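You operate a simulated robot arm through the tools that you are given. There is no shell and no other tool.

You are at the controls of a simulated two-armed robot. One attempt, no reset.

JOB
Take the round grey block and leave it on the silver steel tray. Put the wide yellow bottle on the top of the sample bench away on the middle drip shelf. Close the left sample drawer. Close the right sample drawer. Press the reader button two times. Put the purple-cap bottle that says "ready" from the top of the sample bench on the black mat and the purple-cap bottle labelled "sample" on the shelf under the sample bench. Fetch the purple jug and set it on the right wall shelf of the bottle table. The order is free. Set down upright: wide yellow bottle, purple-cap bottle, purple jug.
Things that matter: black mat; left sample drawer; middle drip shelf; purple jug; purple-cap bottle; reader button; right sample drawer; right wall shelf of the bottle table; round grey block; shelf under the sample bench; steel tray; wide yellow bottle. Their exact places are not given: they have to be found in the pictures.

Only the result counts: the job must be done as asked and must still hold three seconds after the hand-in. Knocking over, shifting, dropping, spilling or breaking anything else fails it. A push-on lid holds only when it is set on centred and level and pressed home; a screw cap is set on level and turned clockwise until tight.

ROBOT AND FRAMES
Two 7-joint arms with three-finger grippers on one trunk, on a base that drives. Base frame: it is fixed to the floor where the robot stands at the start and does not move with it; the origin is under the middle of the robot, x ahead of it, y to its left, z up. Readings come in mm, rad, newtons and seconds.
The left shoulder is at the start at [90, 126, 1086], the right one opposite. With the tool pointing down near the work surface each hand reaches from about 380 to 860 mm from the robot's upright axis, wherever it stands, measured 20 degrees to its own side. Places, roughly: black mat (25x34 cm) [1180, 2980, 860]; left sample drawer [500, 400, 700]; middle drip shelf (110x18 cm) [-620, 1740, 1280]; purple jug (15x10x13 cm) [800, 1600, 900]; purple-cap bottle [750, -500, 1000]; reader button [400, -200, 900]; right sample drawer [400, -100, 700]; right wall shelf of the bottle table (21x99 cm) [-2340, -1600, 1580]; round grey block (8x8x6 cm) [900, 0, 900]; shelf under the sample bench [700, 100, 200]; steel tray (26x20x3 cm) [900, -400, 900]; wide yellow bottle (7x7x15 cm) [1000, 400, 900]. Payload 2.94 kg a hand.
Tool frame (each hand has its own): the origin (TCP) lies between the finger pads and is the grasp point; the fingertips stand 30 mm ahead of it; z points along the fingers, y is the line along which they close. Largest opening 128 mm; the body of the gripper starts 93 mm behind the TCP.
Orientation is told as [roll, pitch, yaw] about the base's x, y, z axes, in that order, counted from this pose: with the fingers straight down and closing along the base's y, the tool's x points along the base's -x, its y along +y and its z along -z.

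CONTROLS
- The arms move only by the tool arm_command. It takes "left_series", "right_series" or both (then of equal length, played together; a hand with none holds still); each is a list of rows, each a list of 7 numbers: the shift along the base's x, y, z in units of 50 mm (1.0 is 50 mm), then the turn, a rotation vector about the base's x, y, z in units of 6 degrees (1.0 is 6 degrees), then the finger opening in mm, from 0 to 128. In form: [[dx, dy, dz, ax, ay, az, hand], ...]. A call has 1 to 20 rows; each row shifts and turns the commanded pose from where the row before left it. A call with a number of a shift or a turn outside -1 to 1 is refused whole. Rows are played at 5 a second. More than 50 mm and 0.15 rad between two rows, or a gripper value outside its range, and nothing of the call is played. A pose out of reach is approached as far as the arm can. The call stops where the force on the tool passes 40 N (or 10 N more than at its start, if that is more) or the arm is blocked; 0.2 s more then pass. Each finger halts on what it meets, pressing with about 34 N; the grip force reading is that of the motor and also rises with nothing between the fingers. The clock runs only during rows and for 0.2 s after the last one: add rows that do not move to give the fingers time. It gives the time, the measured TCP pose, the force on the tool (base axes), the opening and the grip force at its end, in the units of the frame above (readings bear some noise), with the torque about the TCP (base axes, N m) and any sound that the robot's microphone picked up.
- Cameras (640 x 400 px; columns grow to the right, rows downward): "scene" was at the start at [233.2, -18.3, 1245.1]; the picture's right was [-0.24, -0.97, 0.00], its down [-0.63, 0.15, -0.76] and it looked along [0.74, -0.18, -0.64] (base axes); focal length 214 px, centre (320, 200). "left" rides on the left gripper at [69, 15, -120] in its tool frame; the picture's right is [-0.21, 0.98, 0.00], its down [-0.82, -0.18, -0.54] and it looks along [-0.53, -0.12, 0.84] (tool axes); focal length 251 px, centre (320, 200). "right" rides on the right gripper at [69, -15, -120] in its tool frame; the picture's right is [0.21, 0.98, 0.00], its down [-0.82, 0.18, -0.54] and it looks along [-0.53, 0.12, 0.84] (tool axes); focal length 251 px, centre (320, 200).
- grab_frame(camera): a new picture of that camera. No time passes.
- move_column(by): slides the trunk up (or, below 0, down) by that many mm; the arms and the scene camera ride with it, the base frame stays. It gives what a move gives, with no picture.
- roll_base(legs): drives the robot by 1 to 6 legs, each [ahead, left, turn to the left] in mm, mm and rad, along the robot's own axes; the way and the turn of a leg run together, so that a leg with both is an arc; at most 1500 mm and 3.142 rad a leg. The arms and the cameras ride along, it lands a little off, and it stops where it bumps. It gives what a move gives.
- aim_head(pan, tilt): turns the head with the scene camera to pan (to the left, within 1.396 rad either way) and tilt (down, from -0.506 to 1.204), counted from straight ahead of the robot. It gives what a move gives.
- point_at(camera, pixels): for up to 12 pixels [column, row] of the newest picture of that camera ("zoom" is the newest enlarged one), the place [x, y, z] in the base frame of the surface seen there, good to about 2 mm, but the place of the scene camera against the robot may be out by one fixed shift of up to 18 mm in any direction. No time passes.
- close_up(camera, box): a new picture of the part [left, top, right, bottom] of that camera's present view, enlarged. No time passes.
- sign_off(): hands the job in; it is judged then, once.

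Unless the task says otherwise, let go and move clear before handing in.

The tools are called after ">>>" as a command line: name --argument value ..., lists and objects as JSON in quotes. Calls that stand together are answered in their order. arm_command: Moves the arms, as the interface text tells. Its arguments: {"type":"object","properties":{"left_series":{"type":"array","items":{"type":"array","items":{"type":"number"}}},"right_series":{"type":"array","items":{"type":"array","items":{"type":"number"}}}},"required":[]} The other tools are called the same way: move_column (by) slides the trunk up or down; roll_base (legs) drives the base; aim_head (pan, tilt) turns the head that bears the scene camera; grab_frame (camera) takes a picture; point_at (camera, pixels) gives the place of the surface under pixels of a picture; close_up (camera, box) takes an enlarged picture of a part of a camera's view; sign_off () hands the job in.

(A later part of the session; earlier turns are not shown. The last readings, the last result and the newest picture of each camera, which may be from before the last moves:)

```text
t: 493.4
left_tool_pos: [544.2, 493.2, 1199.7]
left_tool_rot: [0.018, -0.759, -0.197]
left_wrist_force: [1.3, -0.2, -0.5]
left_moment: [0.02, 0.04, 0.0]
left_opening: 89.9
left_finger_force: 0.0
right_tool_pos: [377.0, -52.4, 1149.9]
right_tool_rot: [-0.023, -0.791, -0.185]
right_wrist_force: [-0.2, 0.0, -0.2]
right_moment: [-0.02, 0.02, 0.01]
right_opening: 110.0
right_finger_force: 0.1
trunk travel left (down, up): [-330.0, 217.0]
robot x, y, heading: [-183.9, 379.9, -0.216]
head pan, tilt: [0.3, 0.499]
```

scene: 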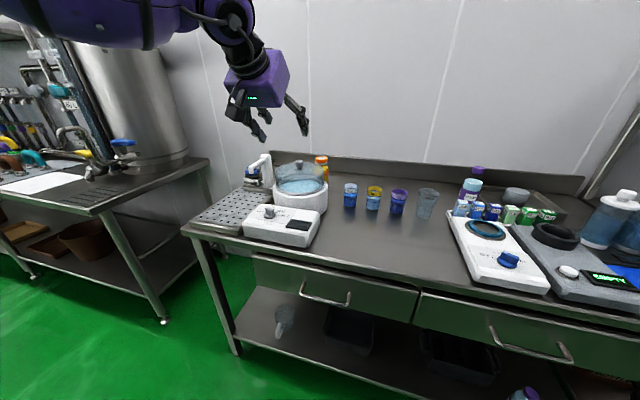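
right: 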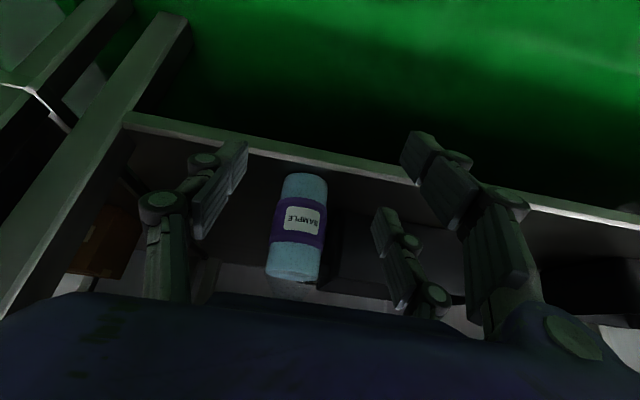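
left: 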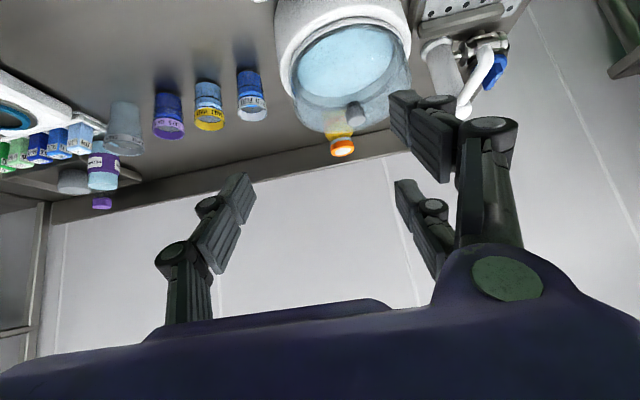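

Right hand tilted. I turn the robot left and drive to the grasp position.

>>> roll_base --legs '[[0, 0, 0.62]]'

>>> roll_base --legs '[[230, -20, 0]]'

>>> grab_frame --camera "right"

>>> aim_head --pan -0.3 --tilt 0.45

>>> grab_frame --camera "scene"

```text
t: 495.5
left_tool_pos: [342.3, 895.0, 1199.1]
left_tool_rot: [0.018, -0.759, 0.423]
left_wrist_force: [0.3, -0.4, 0.1]
left_moment: [0.03, 0.0, 0.01]
left_opening: 90.0
left_finger_force: 0.1
right_tool_pos: [521.8, 354.7, 1151.1]
right_tool_rot: [-0.021, -0.789, 0.435]
right_wrist_force: [-0.3, 0.6, 0.3]
right_moment: [-0.02, 0.02, 0.03]
right_opening: 109.7
right_finger_force: 0.1
trunk travel left (down, up): [-330.0, 217.0]
robot x, y, heading: [-184.4, 378.3, 0.408]
head pan, tilt: [0.3, 0.499]
```

```text
t: 497.2
left_tool_pos: [557.4, 965.9, 1201.1]
left_tool_rot: [0.016, -0.76, 0.424]
left_wrist_force: [0.5, -0.3, 0.3]
left_moment: [-0.04, 0.0, -0.04]
left_opening: 90.2
left_finger_force: 0.1
right_tool_pos: [737.6, 426.1, 1151.8]
right_tool_rot: [-0.023, -0.789, 0.434]
right_wrist_force: [1.1, 0.8, -0.4]
right_moment: [0.0, 0.02, -0.02]
right_opening: 110.0
right_finger_force: 0.0
trunk travel left (down, up): [-330.0, 217.0]
robot x, y, heading: [30.1, 450.0, 0.41]
head pan, tilt: [0.3, 0.499]
```

```text
taken
```

right: 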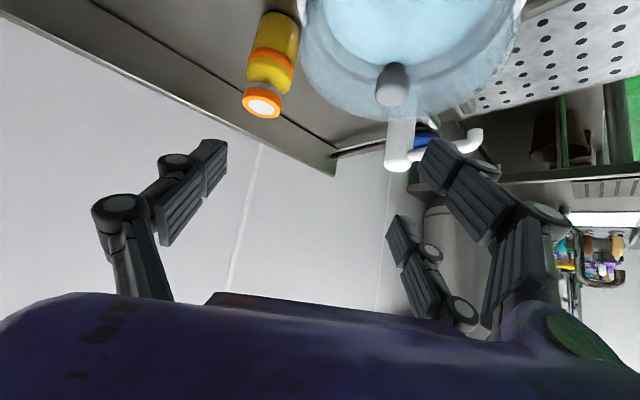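

```text
t: 498.2
left_tool_pos: [557.9, 966.6, 1200.0]
left_tool_rot: [0.016, -0.759, 0.423]
left_wrist_force: [-0.5, -0.2, 0.2]
left_moment: [0.0, 0.01, 0.05]
left_opening: 89.9
left_finger_force: 0.0
right_tool_pos: [737.8, 427.1, 1151.0]
right_tool_rot: [-0.022, -0.788, 0.434]
right_wrist_force: [0.2, 0.7, 0.4]
right_moment: [0.01, -0.03, 0.01]
right_opening: 109.9
right_finger_force: 0.0
trunk travel left (down, up): [-330.0, 217.0]
robot x, y, heading: [30.2, 451.9, 0.41]
head pan, tilt: [-0.3, 0.45]
```

```text
taken
```

scene: 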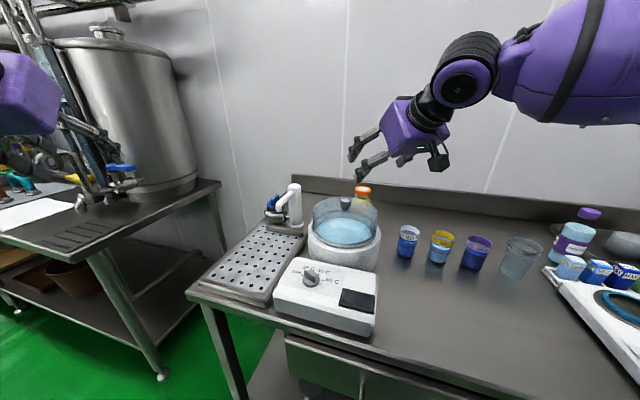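

The right camera sees the yellow bottle at (270,65), cap at (263,105). I measure it.

>>> close_up --camera "right" --box '[220, 0, 330, 130]'

>>> point_at --camera "right" --pixels '[[263, 107], [247, 105], [279, 108], [263, 97], [265, 116], [268, 70], [250, 65], [290, 70], [272, 40], [276, 18], [300, 40]]'

```text
3.08 times, centred on (275, 65) of right
```

zoom: 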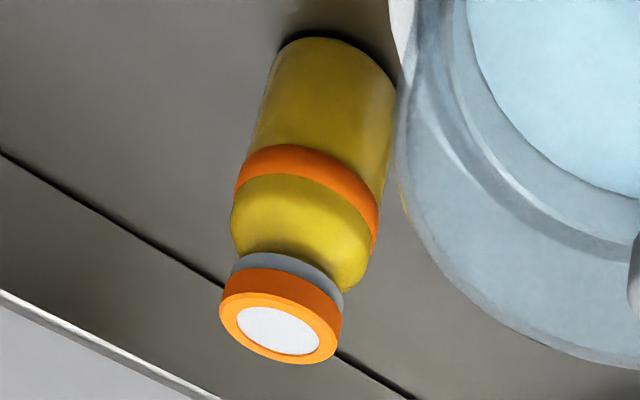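

```text
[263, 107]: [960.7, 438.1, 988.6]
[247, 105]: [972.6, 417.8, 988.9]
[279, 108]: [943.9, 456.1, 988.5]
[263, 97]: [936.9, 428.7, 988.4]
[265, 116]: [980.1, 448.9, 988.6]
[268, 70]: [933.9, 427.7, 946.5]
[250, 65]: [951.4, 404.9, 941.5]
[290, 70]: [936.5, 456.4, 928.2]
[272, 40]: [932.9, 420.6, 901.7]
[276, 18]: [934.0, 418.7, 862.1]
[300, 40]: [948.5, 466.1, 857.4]
```

Bottle centre (960,438), body Ø≈70. I drive the last 150 mm, then go to the pre-grasp point with 92 mm opening.

>>> roll_base --legs '[[150, -19, 0]]'

>>> arm_command --right_series '[[-0.2, -0.6, -0.3, 0.2, 0.1, 0, 92], [-0.2, -0.6, -0.3, 0, 0, 0, 92], [-0.1, -0.4, -0.5, 0, 0, 0, 92], [0, 0, -0.5, 0, 0, 0, 92], [0, 0, -0.5, 0, 0, 0, 92]]'

>>> grab_frame --camera "right"

>>> grab_frame --camera "scene"

```text
t: 499.6
left_tool_pos: [701.4, 1006.7, 1199.8]
left_tool_rot: [0.018, -0.761, 0.424]
left_wrist_force: [1.4, 0.0, 0.1]
left_moment: [0.01, 0.02, 0.03]
left_opening: 90.1
left_finger_force: 0.0
right_tool_pos: [880.6, 467.2, 1151.2]
right_tool_rot: [-0.021, -0.789, 0.435]
right_wrist_force: [-0.1, 0.4, -0.1]
right_moment: [-0.01, 0.04, 0.0]
right_opening: 110.0
right_finger_force: 0.0
trunk travel left (down, up): [-330.0, 217.0]
robot x, y, heading: [172.6, 496.0, 0.411]
head pan, tilt: [-0.3, 0.45]
```

```text
t: 500.8
left_tool_pos: [700.5, 1007.5, 1201.2]
left_tool_rot: [0.017, -0.762, 0.425]
left_wrist_force: [-0.5, -0.1, -0.4]
left_moment: [-0.02, -0.03, -0.02]
left_opening: 90.2
left_finger_force: 0.1
right_tool_pos: [856.2, 388.3, 1050.7]
right_tool_rot: [0.014, -0.8, 0.411]
right_wrist_force: [3.8, 2.1, 12.9]
right_moment: [0.66, 0.23, -0.26]
right_opening: 94.3
right_finger_force: 1.1
trunk travel left (down, up): [-330.0, 217.0]
robot x, y, heading: [177.3, 490.2, 0.407]
head pan, tilt: [-0.3, 0.45]
```

```text
taken
```

right: 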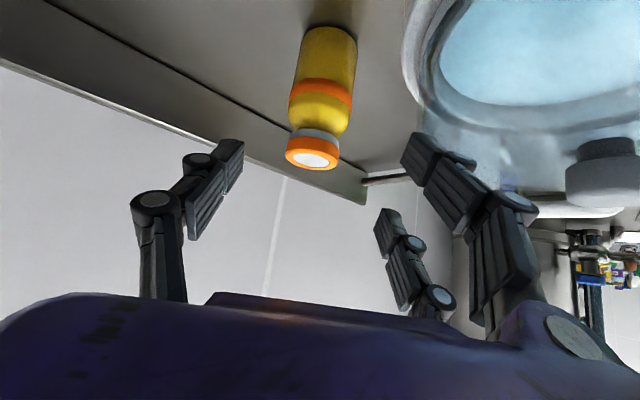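

```text
taken
```

scene: 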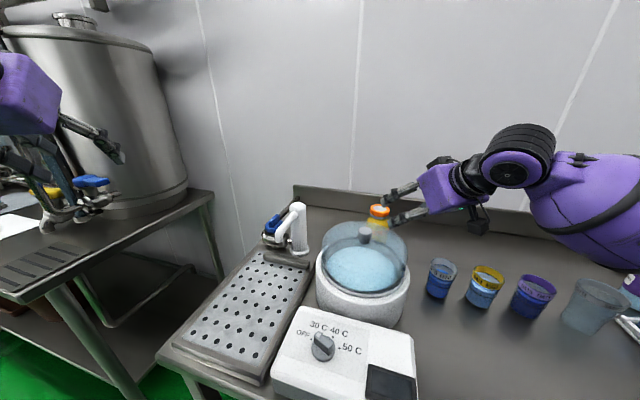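

Contact: 13 N on the right hand — the left finger is on the glass lid's edge. I lift straight up at once.

>>> arm_command --right_series '[[0, 0, 0.5, 0, 0, 0, 92], [0, 0, 0.6, 0, 0, 0, 92]]'

>>> grab_frame --camera "scene"

>>> close_up --camera "scene" --box '[290, 180, 450, 340]'

>>> grab_frame --camera "right"

```text
t: 501.4
left_tool_pos: [701.4, 1007.0, 1199.7]
left_tool_rot: [0.015, -0.76, 0.424]
left_wrist_force: [-0.2, 1.0, 0.2]
left_moment: [-0.03, 0.0, 0.0]
left_opening: 90.2
left_finger_force: 0.1
right_tool_pos: [855.2, 387.1, 1102.2]
right_tool_rot: [0.009, -0.787, 0.411]
right_wrist_force: [-0.6, 0.3, 0.0]
right_moment: [0.02, -0.04, -0.01]
right_opening: 92.2
right_finger_force: 0.0
trunk travel left (down, up): [-330.0, 217.0]
robot x, y, heading: [171.4, 492.4, 0.408]
head pan, tilt: [-0.3, 0.45]
```

```text
taken
```

scene: 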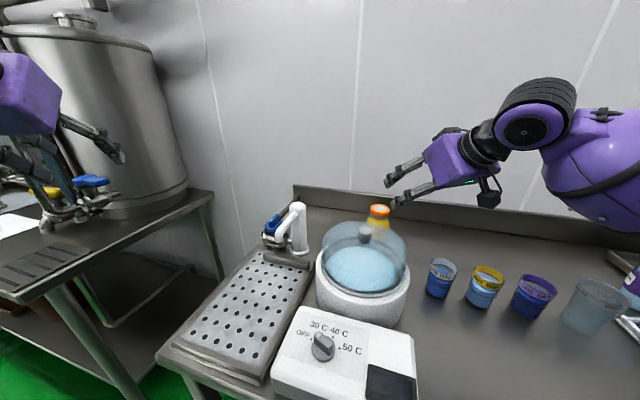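

```text
2.50 times, centred on (370, 260) of scene
```

zoom: 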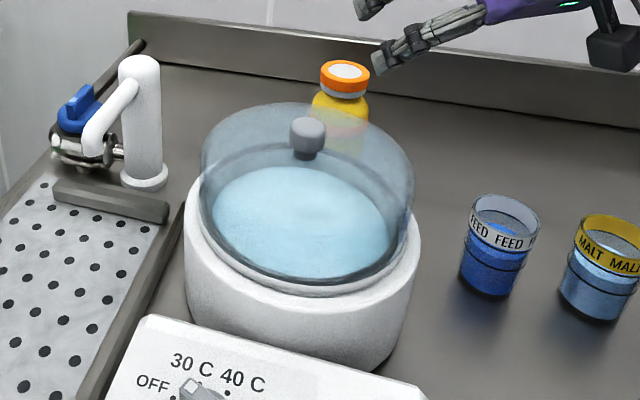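

```text
taken
```

right: 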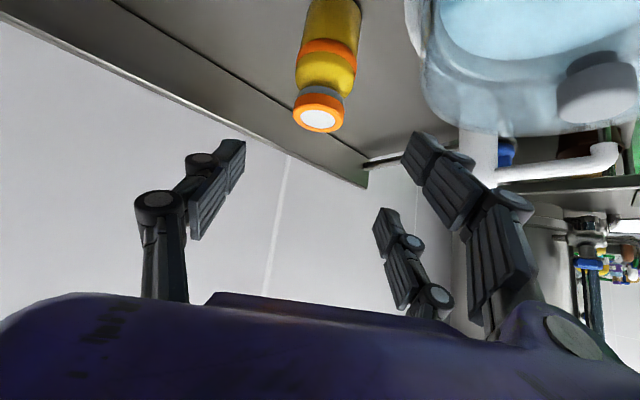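

The lid still sits on the bath. I check its knob position against the earlier value (≈(756,500–506)) to see whether it moved.

>>> close_up --camera "scene" --box '[290, 180, 450, 340]'

>>> point_at --camera "zoom" --pixels '[[306, 125], [306, 140], [215, 170], [405, 170], [300, 110], [190, 200], [415, 230], [343, 70], [400, 150], [210, 150], [300, 290]]'

>>> point_at --camera "right" --pixels '[[595, 70], [600, 100], [430, 50], [440, 90], [470, 110], [520, 125], [425, 20], [318, 118]]'

```text
2.50 times, centred on (370, 260) of scene
```

zoom: 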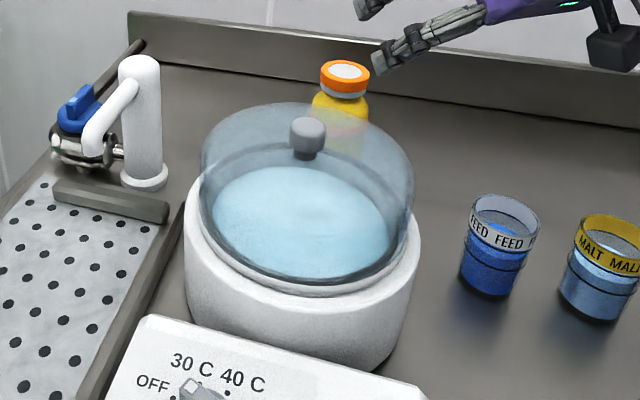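

```text
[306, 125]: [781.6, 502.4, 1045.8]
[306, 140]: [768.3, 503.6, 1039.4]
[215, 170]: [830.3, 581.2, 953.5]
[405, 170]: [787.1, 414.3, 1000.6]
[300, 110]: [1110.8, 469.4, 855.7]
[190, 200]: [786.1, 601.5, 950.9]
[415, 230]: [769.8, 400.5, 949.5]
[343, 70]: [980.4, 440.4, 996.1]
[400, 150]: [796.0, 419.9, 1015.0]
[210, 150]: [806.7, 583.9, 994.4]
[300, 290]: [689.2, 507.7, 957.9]
```

```text
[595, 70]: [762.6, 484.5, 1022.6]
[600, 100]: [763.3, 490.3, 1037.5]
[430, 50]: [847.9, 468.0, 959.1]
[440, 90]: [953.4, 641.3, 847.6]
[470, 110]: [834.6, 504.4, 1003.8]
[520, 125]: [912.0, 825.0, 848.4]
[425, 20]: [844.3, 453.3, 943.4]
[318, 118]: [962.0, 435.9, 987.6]
```

The lid kept its place within measuring error. The dome is a tall cylinder (radius ≈100, top ≈1010), so I must come in from further right (tool yaw ≈0.85). I raise the hand, back off, turn and reposition.

>>> arm_command --right_series '[[0, 0, 0.8, 0, 0, 0, 84], [0, 0, 0.8, 0, 0, 0, 84]]'

>>> roll_base --legs '[[-150, 0, 0], [0, 0, 0.19], [67, -159, 0]]'

>>> arm_command --right_series '[[0, 0, 0, 0, 0, 0.8, 84], [0, 0, 0, 0, 0, 0.8, 84], [0, 0, 0, 0, 0, 0.8, 84]]'

>>> grab_frame --camera "right"

>>> grab_frame --camera "scene"

```text
t: 502.0
left_tool_pos: [700.5, 1008.7, 1200.6]
left_tool_rot: [0.015, -0.76, 0.425]
left_wrist_force: [0.3, 0.3, 0.5]
left_moment: [0.01, 0.0, 0.01]
left_opening: 90.2
left_finger_force: 0.0
right_tool_pos: [856.3, 387.9, 1182.9]
right_tool_rot: [0.01, -0.79, 0.411]
right_wrist_force: [0.9, 0.0, -0.9]
right_moment: [-0.02, -0.03, -0.01]
right_opening: 83.9
right_finger_force: 0.1
trunk travel left (down, up): [-330.0, 217.0]
robot x, y, heading: [177.7, 497.5, 0.402]
head pan, tilt: [-0.3, 0.45]
```

```text
t: 505.7
left_tool_pos: [599.8, 946.3, 1201.0]
left_tool_rot: [0.017, -0.76, 0.616]
left_wrist_force: [0.1, -0.2, -1.1]
left_moment: [0.04, 0.01, 0.0]
left_opening: 90.1
left_finger_force: 0.0
right_tool_pos: [868.9, 367.5, 1181.4]
right_tool_rot: [0.012, -0.79, 0.602]
right_wrist_force: [0.7, -0.7, -0.5]
right_moment: [0.0, 0.01, 0.03]
right_opening: 83.8
right_finger_force: 0.1
trunk travel left (down, up): [-330.0, 217.0]
robot x, y, heading: [179.9, 342.6, 0.595]
head pan, tilt: [-0.3, 0.45]
```

```text
t: 506.5
left_tool_pos: [599.7, 944.7, 1200.4]
left_tool_rot: [0.018, -0.759, 0.613]
left_wrist_force: [-0.4, 1.0, 0.7]
left_moment: [-0.01, 0.02, -0.03]
left_opening: 89.7
left_finger_force: 0.0
right_tool_pos: [868.7, 366.8, 1181.1]
right_tool_rot: [0.01, -0.789, 0.854]
right_wrist_force: [0.5, 0.3, 0.2]
right_moment: [0.01, -0.01, -0.01]
right_opening: 84.2
right_finger_force: 0.0
trunk travel left (down, up): [-330.0, 217.0]
robot x, y, heading: [176.4, 340.0, 0.597]
head pan, tilt: [-0.3, 0.45]
```

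```text
taken
```

right: 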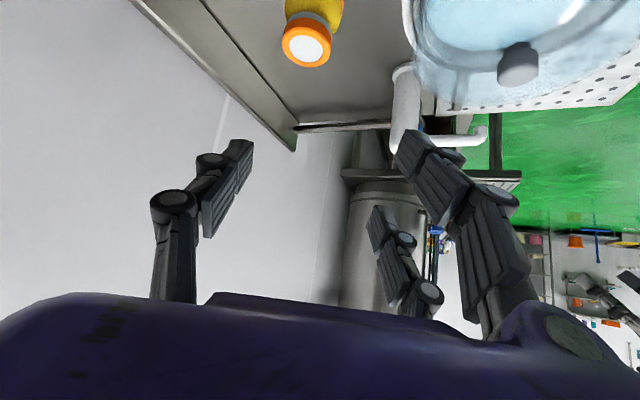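

```text
taken
```

scene: 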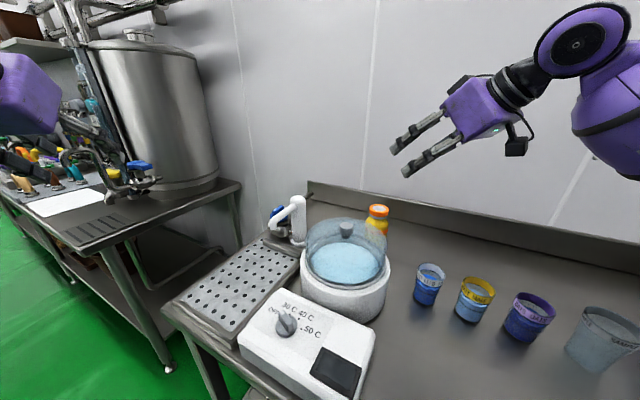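

The tool now points in from the right; the finger line stays >30 mm from the lid. I go down to a pre-grasp point 200 mm back and check.

>>> arm_command --right_series '[[0, -0.36, -0.6, 0, 0, 0, 84], [0, -0.36, -0.7, 0, 0, 0, 84], [-0.04, 0, -0.7, 0, 0, 0, 84], [0, 0, -0.7, 0, 0, 0, 84], [0, 0, 0, 0, 0, 0, 84]]'

>>> grab_frame --camera "right"

>>> close_up --camera "scene" --box '[290, 140, 500, 310]'

```text
t: 507.7
left_tool_pos: [599.5, 946.7, 1200.0]
left_tool_rot: [0.016, -0.758, 0.616]
left_wrist_force: [-0.4, -0.2, -1.0]
left_moment: [0.0, -0.01, 0.03]
left_opening: 90.3
left_finger_force: 0.0
right_tool_pos: [866.3, 331.7, 1046.7]
right_tool_rot: [0.009, -0.788, 0.855]
right_wrist_force: [-0.8, -0.4, 0.9]
right_moment: [0.02, -0.01, 0.0]
right_opening: 84.0
right_finger_force: 0.0
trunk travel left (down, up): [-330.0, 217.0]
robot x, y, heading: [179.3, 339.3, 0.598]
head pan, tilt: [-0.3, 0.45]
```

```text
taken
```

right: 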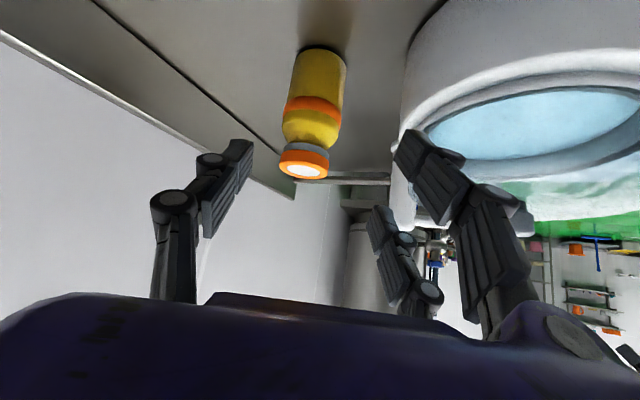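

```text
2.35 times, centred on (395, 225) of scene
```

zoom: 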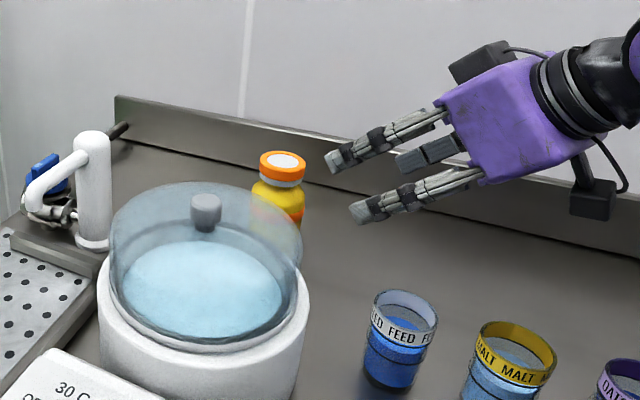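

Clear of the lid and cups. I re-measure the bottle from here for the final line.

>>> close_up --camera "right" --box '[260, 30, 370, 190]'

>>> point_at --camera "right" --pixels '[[303, 171], [281, 169], [326, 173], [303, 162], [305, 177], [310, 125], [287, 120], [336, 128], [315, 85], [298, 85], [340, 85]]'

```text
2.50 times, centred on (315, 110) of right
```

zoom: 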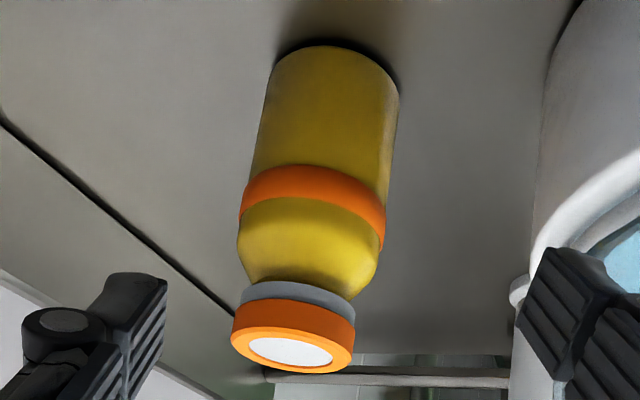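

```text
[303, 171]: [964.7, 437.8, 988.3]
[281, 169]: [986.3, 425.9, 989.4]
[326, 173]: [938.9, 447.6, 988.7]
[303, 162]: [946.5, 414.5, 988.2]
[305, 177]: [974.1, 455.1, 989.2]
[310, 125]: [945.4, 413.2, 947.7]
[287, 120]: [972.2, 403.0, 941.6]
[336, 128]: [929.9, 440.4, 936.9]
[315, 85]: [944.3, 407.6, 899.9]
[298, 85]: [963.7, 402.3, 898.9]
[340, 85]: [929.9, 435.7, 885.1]
```

Centre (964,436). I advance along the tool axis in steps.

>>> arm_command --right_series '[[0.387, 0.419, -0.579, 0, 0, 0, 84], [0.387, 0.419, -0.579, 0, 0, 0, 84], [0.387, 0.419, -0.579, 0, 0, 0, 84]]'

>>> grab_frame --camera "right"

>>> close_up --camera "scene" --box '[290, 140, 500, 310]'

```text
t: 508.5
left_tool_pos: [600.1, 945.0, 1201.8]
left_tool_rot: [0.018, -0.76, 0.614]
left_wrist_force: [0.2, 0.2, -0.3]
left_moment: [-0.03, 0.01, 0.02]
left_opening: 89.9
left_finger_force: 0.0
right_tool_pos: [925.5, 394.8, 960.7]
right_tool_rot: [0.011, -0.79, 0.854]
right_wrist_force: [-0.8, 0.3, 0.3]
right_moment: [0.05, 0.0, 0.02]
right_opening: 83.8
right_finger_force: 0.1
trunk travel left (down, up): [-330.0, 217.0]
robot x, y, heading: [177.6, 343.2, 0.597]
head pan, tilt: [-0.3, 0.45]
```

```text
taken
```

right: 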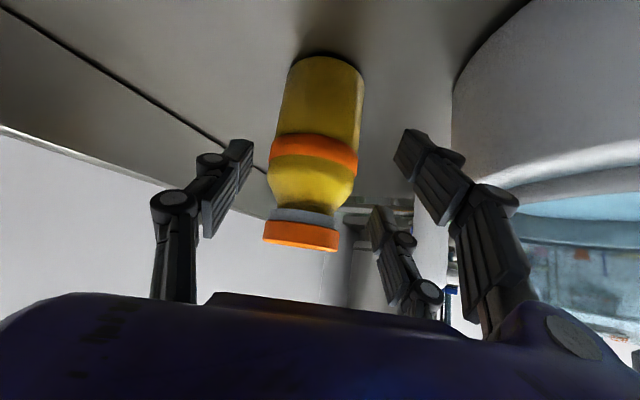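

```text
2.35 times, centred on (395, 225) of scene
```

zoom: 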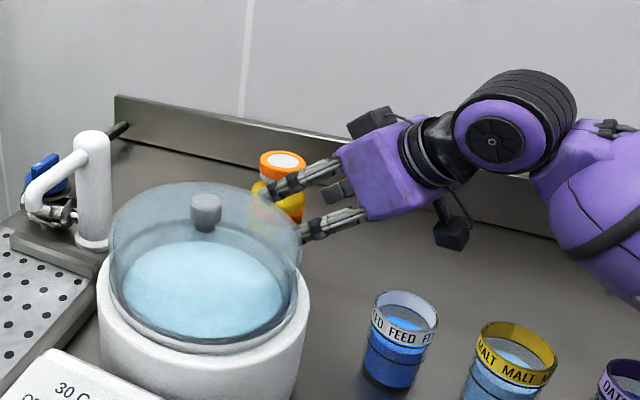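

Nicely between the fingers. Final two steps, then close.

>>> arm_command --right_series '[[0.375, 0.41, -0.58, 0, 0, 0, 84], [0.375, 0.41, -0.58, 0, 0, 0, 84], [0, 0, 0, 0, 0, 0, 84]]'

>>> grab_frame --camera "right"

```text
t: 509.3
left_tool_pos: [599.6, 945.2, 1200.0]
left_tool_rot: [0.017, -0.762, 0.614]
left_wrist_force: [-0.3, 0.1, 0.2]
left_moment: [0.0, 0.01, 0.04]
left_opening: 90.1
left_finger_force: 0.1
right_tool_pos: [962.4, 435.1, 902.6]
right_tool_rot: [0.011, -0.789, 0.853]
right_wrist_force: [-0.3, 0.1, 0.0]
right_moment: [0.0, 0.01, -0.01]
right_opening: 83.8
right_finger_force: 0.2
trunk travel left (down, up): [-330.0, 217.0]
robot x, y, heading: [177.8, 342.1, 0.599]
head pan, tilt: [-0.3, 0.45]
```

```text
taken
```

right: 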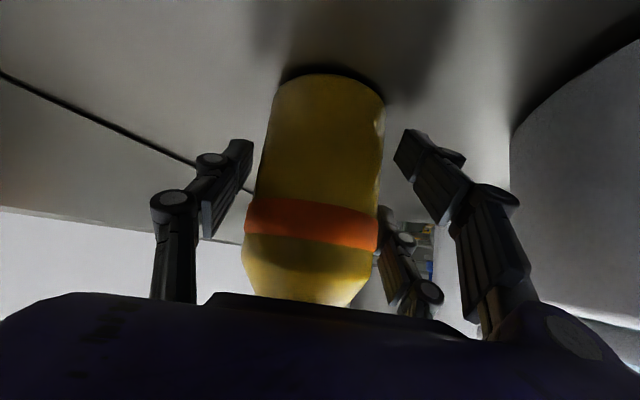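

>>> arm_command --right_series '[[0, 0, 0, 0, 0, 0, 74], [0, 0, 0, 0, 0, 0, 66], [0, 0, 0, 0, 0, 0, 58], [0, 0, 0, 0, 0, 0, 58], [0, 0, 0, 0, 0, 0, 58]]'

>>> arm_command --right_series '[[0, 0, 0.1, 0, 0, 0, 58], [0, 0, 0.3, 0, 0, 0, 58], [0, 0, 0.4, 0, 0, 0, 58], [0, 0, 0, 0, 0, 0, 58]]'

>>> grab_frame --camera "right"

>>> close_up --camera "scene" --box '[290, 140, 500, 310]'

```text
t: 510.5
left_tool_pos: [598.9, 945.2, 1201.2]
left_tool_rot: [0.016, -0.761, 0.613]
left_wrist_force: [-0.8, 0.1, 0.3]
left_moment: [0.0, 0.01, -0.01]
left_opening: 90.0
left_finger_force: 0.1
right_tool_pos: [962.9, 434.4, 902.8]
right_tool_rot: [0.012, -0.788, 0.852]
right_wrist_force: [1.1, -1.0, 1.3]
right_moment: [0.04, 0.07, -0.02]
right_opening: 66.5
right_finger_force: 34.0
trunk travel left (down, up): [-330.0, 217.0]
robot x, y, heading: [177.8, 340.8, 0.597]
head pan, tilt: [-0.3, 0.45]
```

```text
t: 511.5
left_tool_pos: [600.4, 945.4, 1200.7]
left_tool_rot: [0.017, -0.758, 0.614]
left_wrist_force: [0.7, 0.1, 0.2]
left_moment: [0.01, -0.01, 0.04]
left_opening: 90.2
left_finger_force: 0.0
right_tool_pos: [962.9, 434.2, 942.7]
right_tool_rot: [0.012, -0.79, 0.852]
right_wrist_force: [-0.3, 0.6, -3.3]
right_moment: [-0.02, 0.03, 0.0]
right_opening: 66.1
right_finger_force: 34.0
trunk travel left (down, up): [-330.0, 217.0]
robot x, y, heading: [179.9, 340.2, 0.6]
head pan, tilt: [-0.3, 0.45]
```

```text
taken
```

right: 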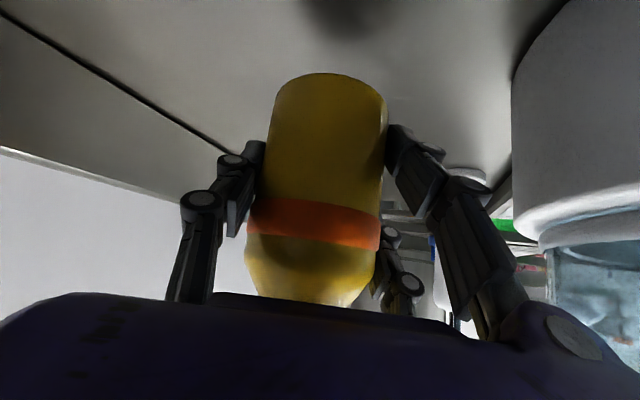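

```text
2.35 times, centred on (395, 225) of scene
```

zoom: 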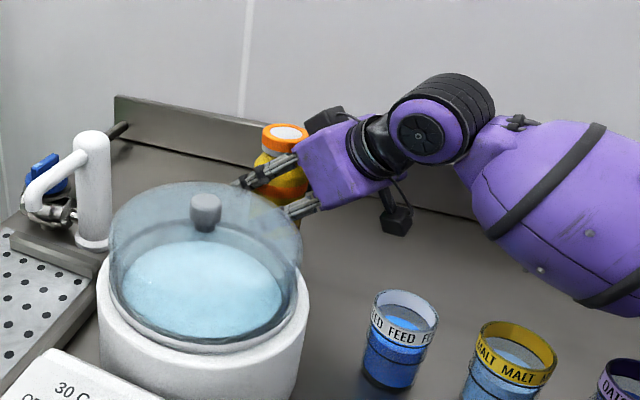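

Held securely (66 mm, 3.3 N). I lift straight up above the lid's knob height.

>>> arm_command --right_series '[[0, 0, 0.8, 0, 0, 0, 58], [0, 0, 0.8, 0, 0, 0, 58], [0, 0, 0.8, 0, 0, 0, 58], [0, 0, 0.8, 0, 0, 0, 58]]'

```text
t: 512.5
left_tool_pos: [600.1, 945.7, 1198.7]
left_tool_rot: [0.015, -0.759, 0.615]
left_wrist_force: [-0.3, -0.2, -0.7]
left_moment: [-0.03, -0.02, 0.0]
left_opening: 90.0
left_finger_force: 0.1
right_tool_pos: [961.0, 434.3, 1101.8]
right_tool_rot: [0.012, -0.786, 0.852]
right_wrist_force: [0.2, -0.4, -5.4]
right_moment: [-0.03, -0.01, 0.02]
right_opening: 66.3
right_finger_force: 33.9
trunk travel left (down, up): [-330.0, 217.0]
robot x, y, heading: [179.3, 339.7, 0.598]
head pan, tilt: [-0.3, 0.45]
```

>>> arm_command --right_series '[[0, 0, 0.6, 0, 0, 0, 58], [-0.2, -0.2, 0.4, 0, 0, 0, 58]]'

>>> roll_base --legs '[[-450, 0, 0]]'

>>> aim_head --pan 0 --tilt 0.4

>>> grab_frame --camera "scene"

```text
t: 513.1
left_tool_pos: [599.7, 945.9, 1200.4]
left_tool_rot: [0.019, -0.761, 0.612]
left_wrist_force: [0.0, -0.3, -0.1]
left_moment: [0.03, -0.02, 0.03]
left_opening: 89.9
left_finger_force: 0.1
right_tool_pos: [952.1, 423.5, 1152.3]
right_tool_rot: [0.012, -0.788, 0.851]
right_wrist_force: [-0.5, 0.4, -4.0]
right_moment: [0.0, -0.02, -0.04]
right_opening: 66.4
right_finger_force: 33.5
trunk travel left (down, up): [-330.0, 217.0]
robot x, y, heading: [179.9, 339.8, 0.597]
head pan, tilt: [-0.3, 0.45]
```

```text
t: 515.8
left_tool_pos: [232.9, 693.7, 1201.1]
left_tool_rot: [0.019, -0.758, 0.61]
left_wrist_force: [-1.1, -0.7, 0.9]
left_moment: [-0.05, 0.02, 0.02]
left_opening: 89.9
left_finger_force: 0.1
right_tool_pos: [584.0, 170.4, 1151.5]
right_tool_rot: [0.013, -0.79, 0.849]
right_wrist_force: [-1.0, 0.2, -4.3]
right_moment: [-0.01, 0.02, -0.01]
right_opening: 66.8
right_finger_force: 34.1
trunk travel left (down, up): [-330.0, 217.0]
robot x, y, heading: [-192.5, 89.3, 0.595]
head pan, tilt: [-0.3, 0.45]
```

```text
t: 516.6
left_tool_pos: [233.3, 694.4, 1199.6]
left_tool_rot: [0.017, -0.758, 0.609]
left_wrist_force: [-0.1, -0.3, 0.6]
left_moment: [0.04, 0.02, 0.0]
left_opening: 90.2
left_finger_force: 0.1
right_tool_pos: [584.2, 171.6, 1151.7]
right_tool_rot: [0.013, -0.787, 0.847]
right_wrist_force: [-0.7, -0.5, -4.6]
right_moment: [-0.02, -0.04, -0.03]
right_opening: 66.7
right_finger_force: 33.6
trunk travel left (down, up): [-330.0, 217.0]
robot x, y, heading: [-195.3, 90.8, 0.595]
head pan, tilt: [0.0, 0.4]
```

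```text
taken
```

scene: 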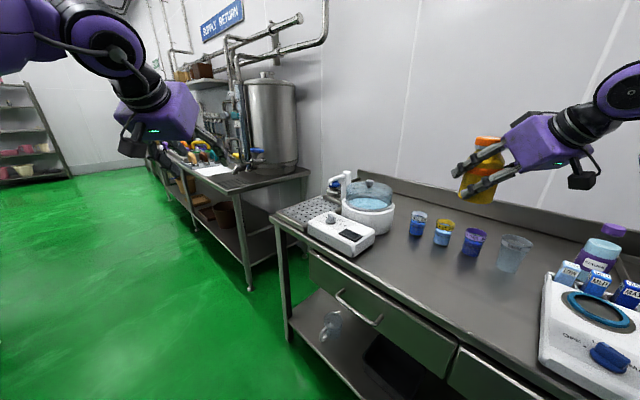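

The yellow bottle is clear. I turn along the aisle, drive up level with the drip rack staying on the wall side, and then turn to face the rack.

>>> roll_base --legs '[[0, 0, 0.77], [1100, -230, 0]]'

>>> roll_base --legs '[[0, 0, 1.57]]'

>>> aim_head --pan 0 --tilt 0.2

>>> grab_frame --camera "scene"

```text
t: 524.3
left_tool_pos: [128.6, 1848.5, 1201.4]
left_tool_rot: [0.016, -0.761, 1.391]
left_wrist_force: [0.5, -0.3, 0.3]
left_moment: [0.01, 0.04, -0.02]
left_opening: 89.9
left_finger_force: 0.0
right_tool_pos: [746.7, 1721.6, 1154.5]
right_tool_rot: [0.005, -0.788, 1.632]
right_wrist_force: [-0.5, 0.0, -4.6]
right_moment: [-0.03, -0.02, -0.01]
right_opening: 66.7
right_finger_force: 34.3
trunk travel left (down, up): [-330.0, 217.0]
robot x, y, heading: [254.3, 1120.8, 1.376]
head pan, tilt: [0.0, 0.4]
stopped in leg 2: the robot was blocked; the commanded pose is now the measured one
```

```text
t: 525.5
left_tool_pos: [66.4, 1824.1, 1202.9]
left_tool_rot: [0.011, -0.767, 1.477]
left_wrist_force: [0.1, 0.6, 0.1]
left_moment: [0.0, -0.01, 0.0]
left_opening: 89.8
left_finger_force: 0.0
right_tool_pos: [704.2, 1742.2, 1176.7]
right_tool_rot: [-0.041, -0.813, 1.724]
right_wrist_force: [0.1, 0.1, -3.6]
right_moment: [-0.01, 0.02, 0.01]
right_opening: 66.8
right_finger_force: 34.5
trunk travel left (down, up): [-330.0, 217.0]
robot x, y, heading: [255.9, 1118.3, 1.452]
head pan, tilt: [0.0, 0.4]
stopped in leg 1: the robot was blocked; the commanded pose is now the measured one
```

```text
t: 526.2
left_tool_pos: [66.5, 1821.3, 1206.5]
left_tool_rot: [0.012, -0.768, 1.478]
left_wrist_force: [0.3, 0.2, 0.7]
left_moment: [0.02, 0.05, 0.01]
left_opening: 90.0
left_finger_force: 0.0
right_tool_pos: [703.5, 1741.7, 1176.6]
right_tool_rot: [-0.039, -0.812, 1.726]
right_wrist_force: [0.1, 0.3, -3.2]
right_moment: [-0.02, 0.0, 0.01]
right_opening: 66.8
right_finger_force: 33.8
trunk travel left (down, up): [-330.0, 217.0]
robot x, y, heading: [253.3, 1120.3, 1.457]
head pan, tilt: [0.0, 0.201]
```

```text
taken
```

scene: 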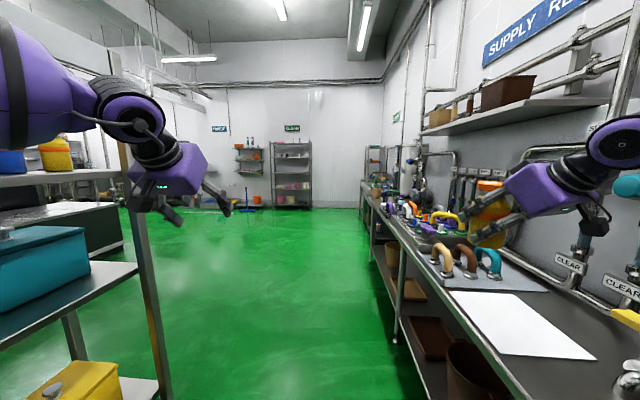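

Blocked: the right arm, reaching over the sink table, touches something (probably the tank). I look right before moving.

>>> aim_head --pan -1.1 --tilt 0.2

>>> grab_frame --camera "scene"

>>> grab_frame --camera "right"

```text
t: 527.6
left_tool_pos: [63.4, 1821.8, 1207.4]
left_tool_rot: [0.013, -0.769, 1.477]
left_wrist_force: [0.4, -0.1, 0.2]
left_moment: [0.03, 0.0, 0.01]
left_opening: 90.0
left_finger_force: 0.0
right_tool_pos: [702.1, 1742.8, 1177.4]
right_tool_rot: [-0.039, -0.812, 1.726]
right_wrist_force: [0.4, -0.8, -4.0]
right_moment: [-0.02, -0.01, 0.01]
right_opening: 66.5
right_finger_force: 33.8
trunk travel left (down, up): [-330.0, 217.0]
robot x, y, heading: [254.4, 1117.4, 1.454]
head pan, tilt: [-1.1, 0.201]
```

```text
taken
```

scene: 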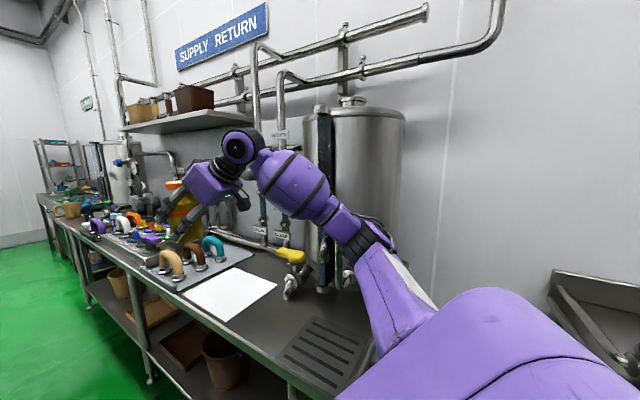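

```text
taken
```

right: 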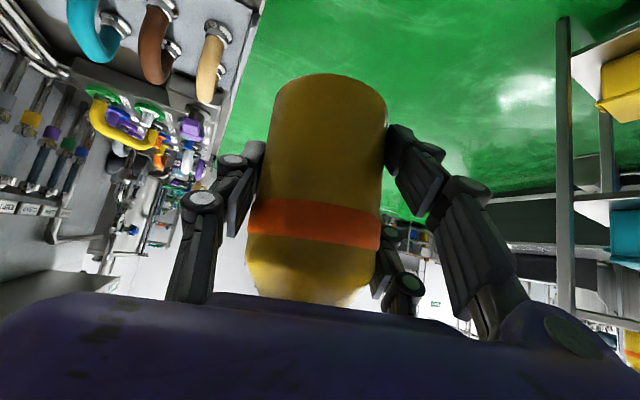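

The right elbow rests against the tank; the bottle is still firmly held. I move sideways to the left, away from the wall.

>>> roll_base --legs '[[0, 200, 0]]'

>>> grab_frame --camera "scene"

```text
t: 528.5
left_tool_pos: [52.0, 1830.8, 1203.2]
left_tool_rot: [0.013, -0.764, 1.476]
left_wrist_force: [-0.2, 0.3, 0.3]
left_moment: [-0.01, 0.01, 0.05]
left_opening: 89.9
left_finger_force: 0.1
right_tool_pos: [692.5, 1748.2, 1179.6]
right_tool_rot: [-0.051, -0.81, 1.729]
right_wrist_force: [0.5, 0.3, -3.6]
right_moment: [-0.02, 0.01, -0.04]
right_opening: 66.9
right_finger_force: 34.2
trunk travel left (down, up): [-330.0, 217.0]
robot x, y, heading: [241.2, 1124.1, 1.457]
head pan, tilt: [-1.1, 0.201]
stopped in leg 1: the robot was blocked; the commanded pose is now the measured one
```

```text
taken
```

scene: 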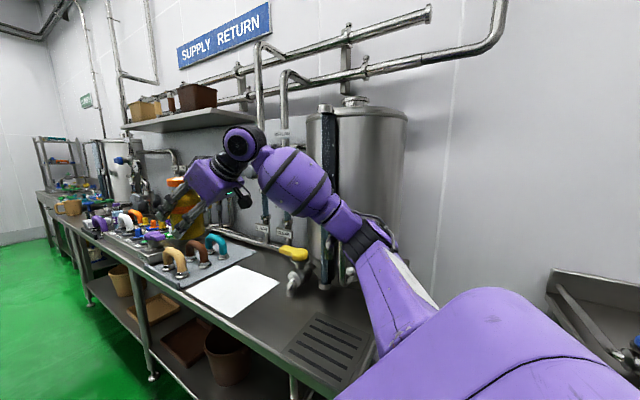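

Still blocked after 13 mm, so the arm is caught on something. I zoom in on the elbow and the tank fittings.

>>> close_up --camera "scene" --box '[280, 120, 460, 330]'

>>> point_at --camera "zoom" --pixels '[[290, 220], [330, 240], [240, 140], [235, 200], [200, 230], [350, 300], [400, 270], [300, 130], [220, 260], [300, 320]]'

>>> aim_head --pan -1.39 --tilt 0.6

>>> grab_frame --camera "scene"

```text
1.90 times, centred on (370, 225) of scene
```

zoom: 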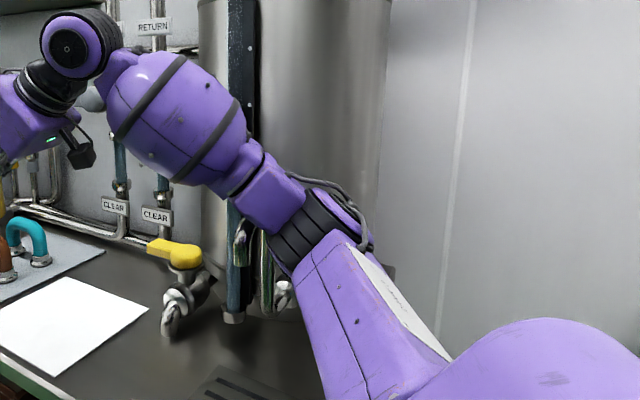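

```text
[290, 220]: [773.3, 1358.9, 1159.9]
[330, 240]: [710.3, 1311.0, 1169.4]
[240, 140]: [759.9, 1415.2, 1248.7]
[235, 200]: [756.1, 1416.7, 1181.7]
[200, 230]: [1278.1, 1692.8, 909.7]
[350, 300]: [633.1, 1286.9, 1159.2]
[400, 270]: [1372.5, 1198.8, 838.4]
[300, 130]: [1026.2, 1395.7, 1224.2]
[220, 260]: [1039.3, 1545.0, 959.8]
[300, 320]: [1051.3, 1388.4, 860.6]
```

```text
t: 529.4
left_tool_pos: [52.3, 1830.6, 1202.2]
left_tool_rot: [0.014, -0.765, 1.473]
left_wrist_force: [-0.2, 0.9, -0.2]
left_moment: [0.0, -0.01, 0.03]
left_opening: 90.0
left_finger_force: 0.1
right_tool_pos: [693.8, 1748.8, 1180.2]
right_tool_rot: [-0.05, -0.813, 1.724]
right_wrist_force: [0.1, 0.3, -3.6]
right_moment: [-0.01, 0.0, 0.0]
right_opening: 66.6
right_finger_force: 33.8
trunk travel left (down, up): [-330.0, 217.0]
robot x, y, heading: [241.1, 1122.9, 1.457]
head pan, tilt: [-1.389, 0.6]
```

```text
taken
```

scene: 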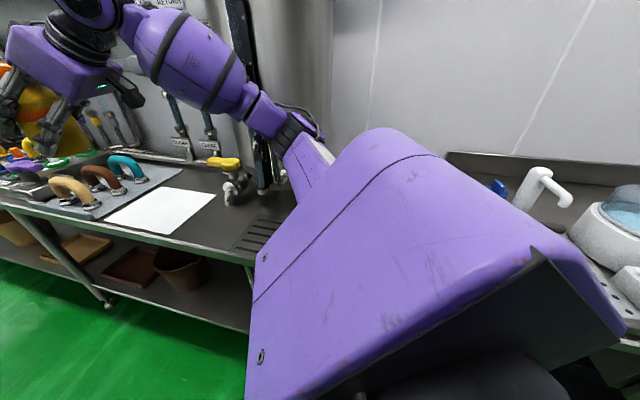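

The elbow is not at the tank (250 mm away). I try simply reversing the way I came, a short stretch back.

>>> roll_base --legs '[[-150, 0, 0]]'

>>> grab_frame --camera "scene"

```text
t: 530.8
left_tool_pos: [38.7, 1686.7, 1200.0]
left_tool_rot: [0.018, -0.762, 1.473]
left_wrist_force: [-0.4, -0.1, 0.1]
left_moment: [0.01, -0.02, -0.02]
left_opening: 89.8
left_finger_force: 0.0
right_tool_pos: [679.3, 1606.4, 1173.4]
right_tool_rot: [-0.04, -0.811, 1.721]
right_wrist_force: [-0.6, 0.0, -3.4]
right_moment: [-0.01, 0.01, 0.03]
right_opening: 66.7
right_finger_force: 33.4
trunk travel left (down, up): [-330.0, 217.0]
robot x, y, heading: [221.7, 974.5, 1.456]
head pan, tilt: [-1.389, 0.6]
```

```text
taken
```

scene: 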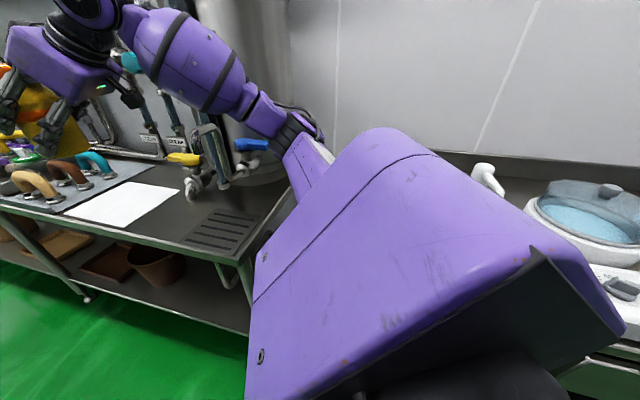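

Free again. Now I shift left into the middle of the aisle, then forward, and turn toward the rack.

>>> roll_base --legs '[[0, 250, 0]]'

>>> roll_base --legs '[[250, 0, 0]]'

>>> aim_head --pan 0.9 --tilt 0.15

>>> grab_frame --camera "scene"

```text
t: 533.6
left_tool_pos: [-207.8, 1713.0, 1200.2]
left_tool_rot: [0.018, -0.762, 1.473]
left_wrist_force: [0.2, -1.0, 0.0]
left_moment: [0.02, -0.02, -0.03]
left_opening: 89.9
left_finger_force: 0.0
right_tool_pos: [431.9, 1633.1, 1174.7]
right_tool_rot: [-0.037, -0.807, 1.721]
right_wrist_force: [1.3, -0.8, -3.8]
right_moment: [-0.03, 0.01, -0.02]
right_opening: 67.0
right_finger_force: 34.2
trunk travel left (down, up): [-330.0, 217.0]
robot x, y, heading: [-21.3, 1001.2, 1.457]
head pan, tilt: [-1.389, 0.6]
```

```text
t: 535.4
left_tool_pos: [-179.7, 1958.6, 1201.3]
left_tool_rot: [0.017, -0.761, 1.473]
left_wrist_force: [0.3, 0.5, 0.6]
left_moment: [-0.01, -0.01, -0.02]
left_opening: 90.0
left_finger_force: 0.1
right_tool_pos: [459.3, 1878.8, 1176.0]
right_tool_rot: [-0.04, -0.808, 1.72]
right_wrist_force: [-1.0, 0.2, -4.0]
right_moment: [-0.01, 0.0, 0.02]
right_opening: 66.7
right_finger_force: 33.7
trunk travel left (down, up): [-330.0, 217.0]
robot x, y, heading: [5.2, 1244.1, 1.455]
head pan, tilt: [-1.389, 0.6]
```

```text
t: 537.5
left_tool_pos: [-179.2, 1959.3, 1201.2]
left_tool_rot: [0.017, -0.762, 1.473]
left_wrist_force: [-0.1, -0.1, 0.1]
left_moment: [0.03, -0.03, -0.01]
left_opening: 89.9
left_finger_force: 0.1
right_tool_pos: [459.5, 1877.6, 1174.5]
right_tool_rot: [-0.04, -0.808, 1.72]
right_wrist_force: [0.7, -0.4, -4.4]
right_moment: [-0.06, -0.01, -0.02]
right_opening: 66.5
right_finger_force: 34.0
trunk travel left (down, up): [-330.0, 217.0]
robot x, y, heading: [5.8, 1243.8, 1.459]
head pan, tilt: [0.901, 0.15]
```

```text
taken
```

scene: 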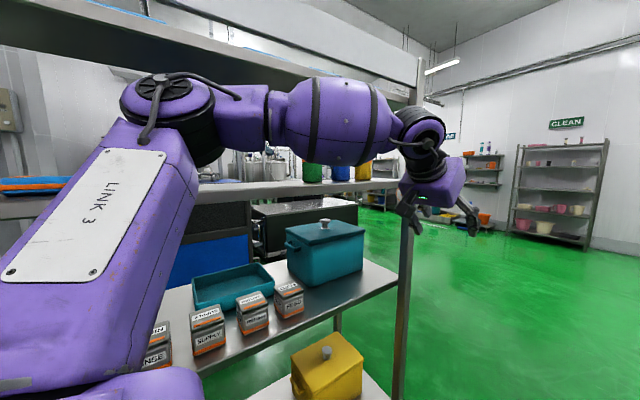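

The middle drip shelf with its jars is visible. I tuck the left arm upright and close, and bring the bottle hand in closer with its attitude corrected.

>>> arm_command --left_series '[[-0.064, -0.556, 0.13, -0.805, 0.092, 0, 60], [-0.064, -0.556, 0.13, -0.805, 0.092, 0, 40], [-0.064, -0.556, 0.13, -0.805, 0.092, 0, 40], [-0.064, -0.556, 0.13, -0.805, 0.092, 0, 40], [-0.064, -0.556, 0.13, -0.805, 0.092, 0, 40], [-0.064, -0.556, 0.13, -0.805, 0.092, 0, 40], [-0.064, -0.556, 0.13, -0.805, 0.092, 0, 40], [-0.064, -0.556, 0.13, -0.805, 0.092, 0, 40], [-0.064, -0.556, 0.13, -0.805, 0.092, 0, 40]]' --right_series '[[-0.3, -0.45, 0, -0.12, 0.157, 0.178, 58], [-0.3, -0.45, 0, -0.12, 0.157, 0.178, 58], [-0.3, -0.45, 0, 0, 0, 0, 58], [-0.3, -0.45, 0, 0, 0, 0, 58], [-0.3, -0.45, 0, 0, 0, 0, 58], [0, 0, 0, 0, 0, 0, 58], [0, 0, 0, 0, 0, 0, 58], [0, 0, 0, 0, 0, 0, 58], [0, 0, 0, 0, 0, 0, 58]]'

```text
t: 539.5
left_tool_pos: [-208.9, 1708.9, 1259.7]
left_tool_rot: [0.026, 0.003, 1.468]
left_wrist_force: [0.5, -0.7, 0.2]
left_moment: [0.06, -0.01, -0.01]
left_opening: 40.0
left_finger_force: 0.0
right_tool_pos: [384.5, 1763.2, 1175.1]
right_tool_rot: [0.01, -0.788, 1.72]
right_wrist_force: [0.0, 0.0, -4.5]
right_moment: [0.02, 0.0, -0.02]
right_opening: 66.6
right_finger_force: 34.4
trunk travel left (down, up): [-330.0, 217.0]
robot x, y, heading: [2.3, 1242.4, 1.462]
head pan, tilt: [0.901, 0.15]
```

Bottle upright again. I shift a bit to the wall side and turn to face the drip rack.

>>> roll_base --legs '[[0, -150, 0], [0, 0, 1.48]]'

>>> aim_head --pan -0.2 --tilt 0.15

>>> grab_frame --camera "scene"

```text
t: 545.1
left_tool_pos: [-328.9, 1059.7, 1260.5]
left_tool_rot: [0.027, 0.002, 2.947]
left_wrist_force: [0.2, -0.1, 0.3]
left_moment: [-0.02, 0.0, -0.01]
left_opening: 39.8
left_finger_force: 0.0
right_tool_pos: [-330.9, 1655.2, 1173.8]
right_tool_rot: [0.011, -0.785, -3.081]
right_wrist_force: [-0.9, 0.1, -4.7]
right_moment: [0.01, -0.02, -0.05]
right_opening: 66.7
right_finger_force: 33.7
trunk travel left (down, up): [-330.0, 217.0]
robot x, y, heading: [151.6, 1225.5, 2.937]
head pan, tilt: [0.901, 0.15]
```

```text
t: 546.4
left_tool_pos: [-329.1, 1059.8, 1259.5]
left_tool_rot: [0.028, 0.002, 2.949]
left_wrist_force: [0.7, -0.6, 0.6]
left_moment: [0.0, 0.0, 0.07]
left_opening: 39.8
left_finger_force: 0.0
right_tool_pos: [-330.4, 1654.6, 1172.8]
right_tool_rot: [0.01, -0.788, -3.084]
right_wrist_force: [-0.3, 0.2, -3.9]
right_moment: [-0.02, -0.02, 0.0]
right_opening: 66.6
right_finger_force: 33.8
trunk travel left (down, up): [-330.0, 217.0]
robot x, y, heading: [152.0, 1228.7, 2.937]
head pan, tilt: [-0.201, 0.15]
```

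```text
taken
```

scene: 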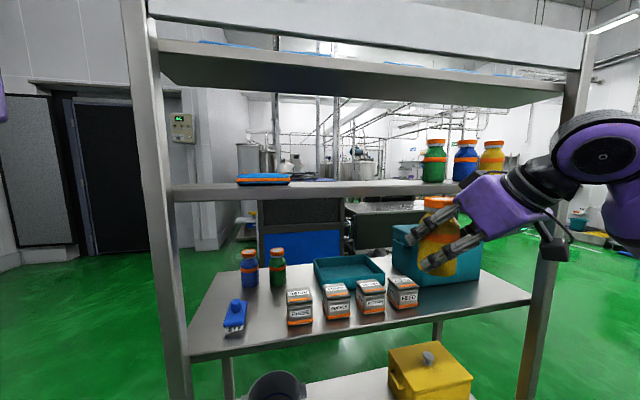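

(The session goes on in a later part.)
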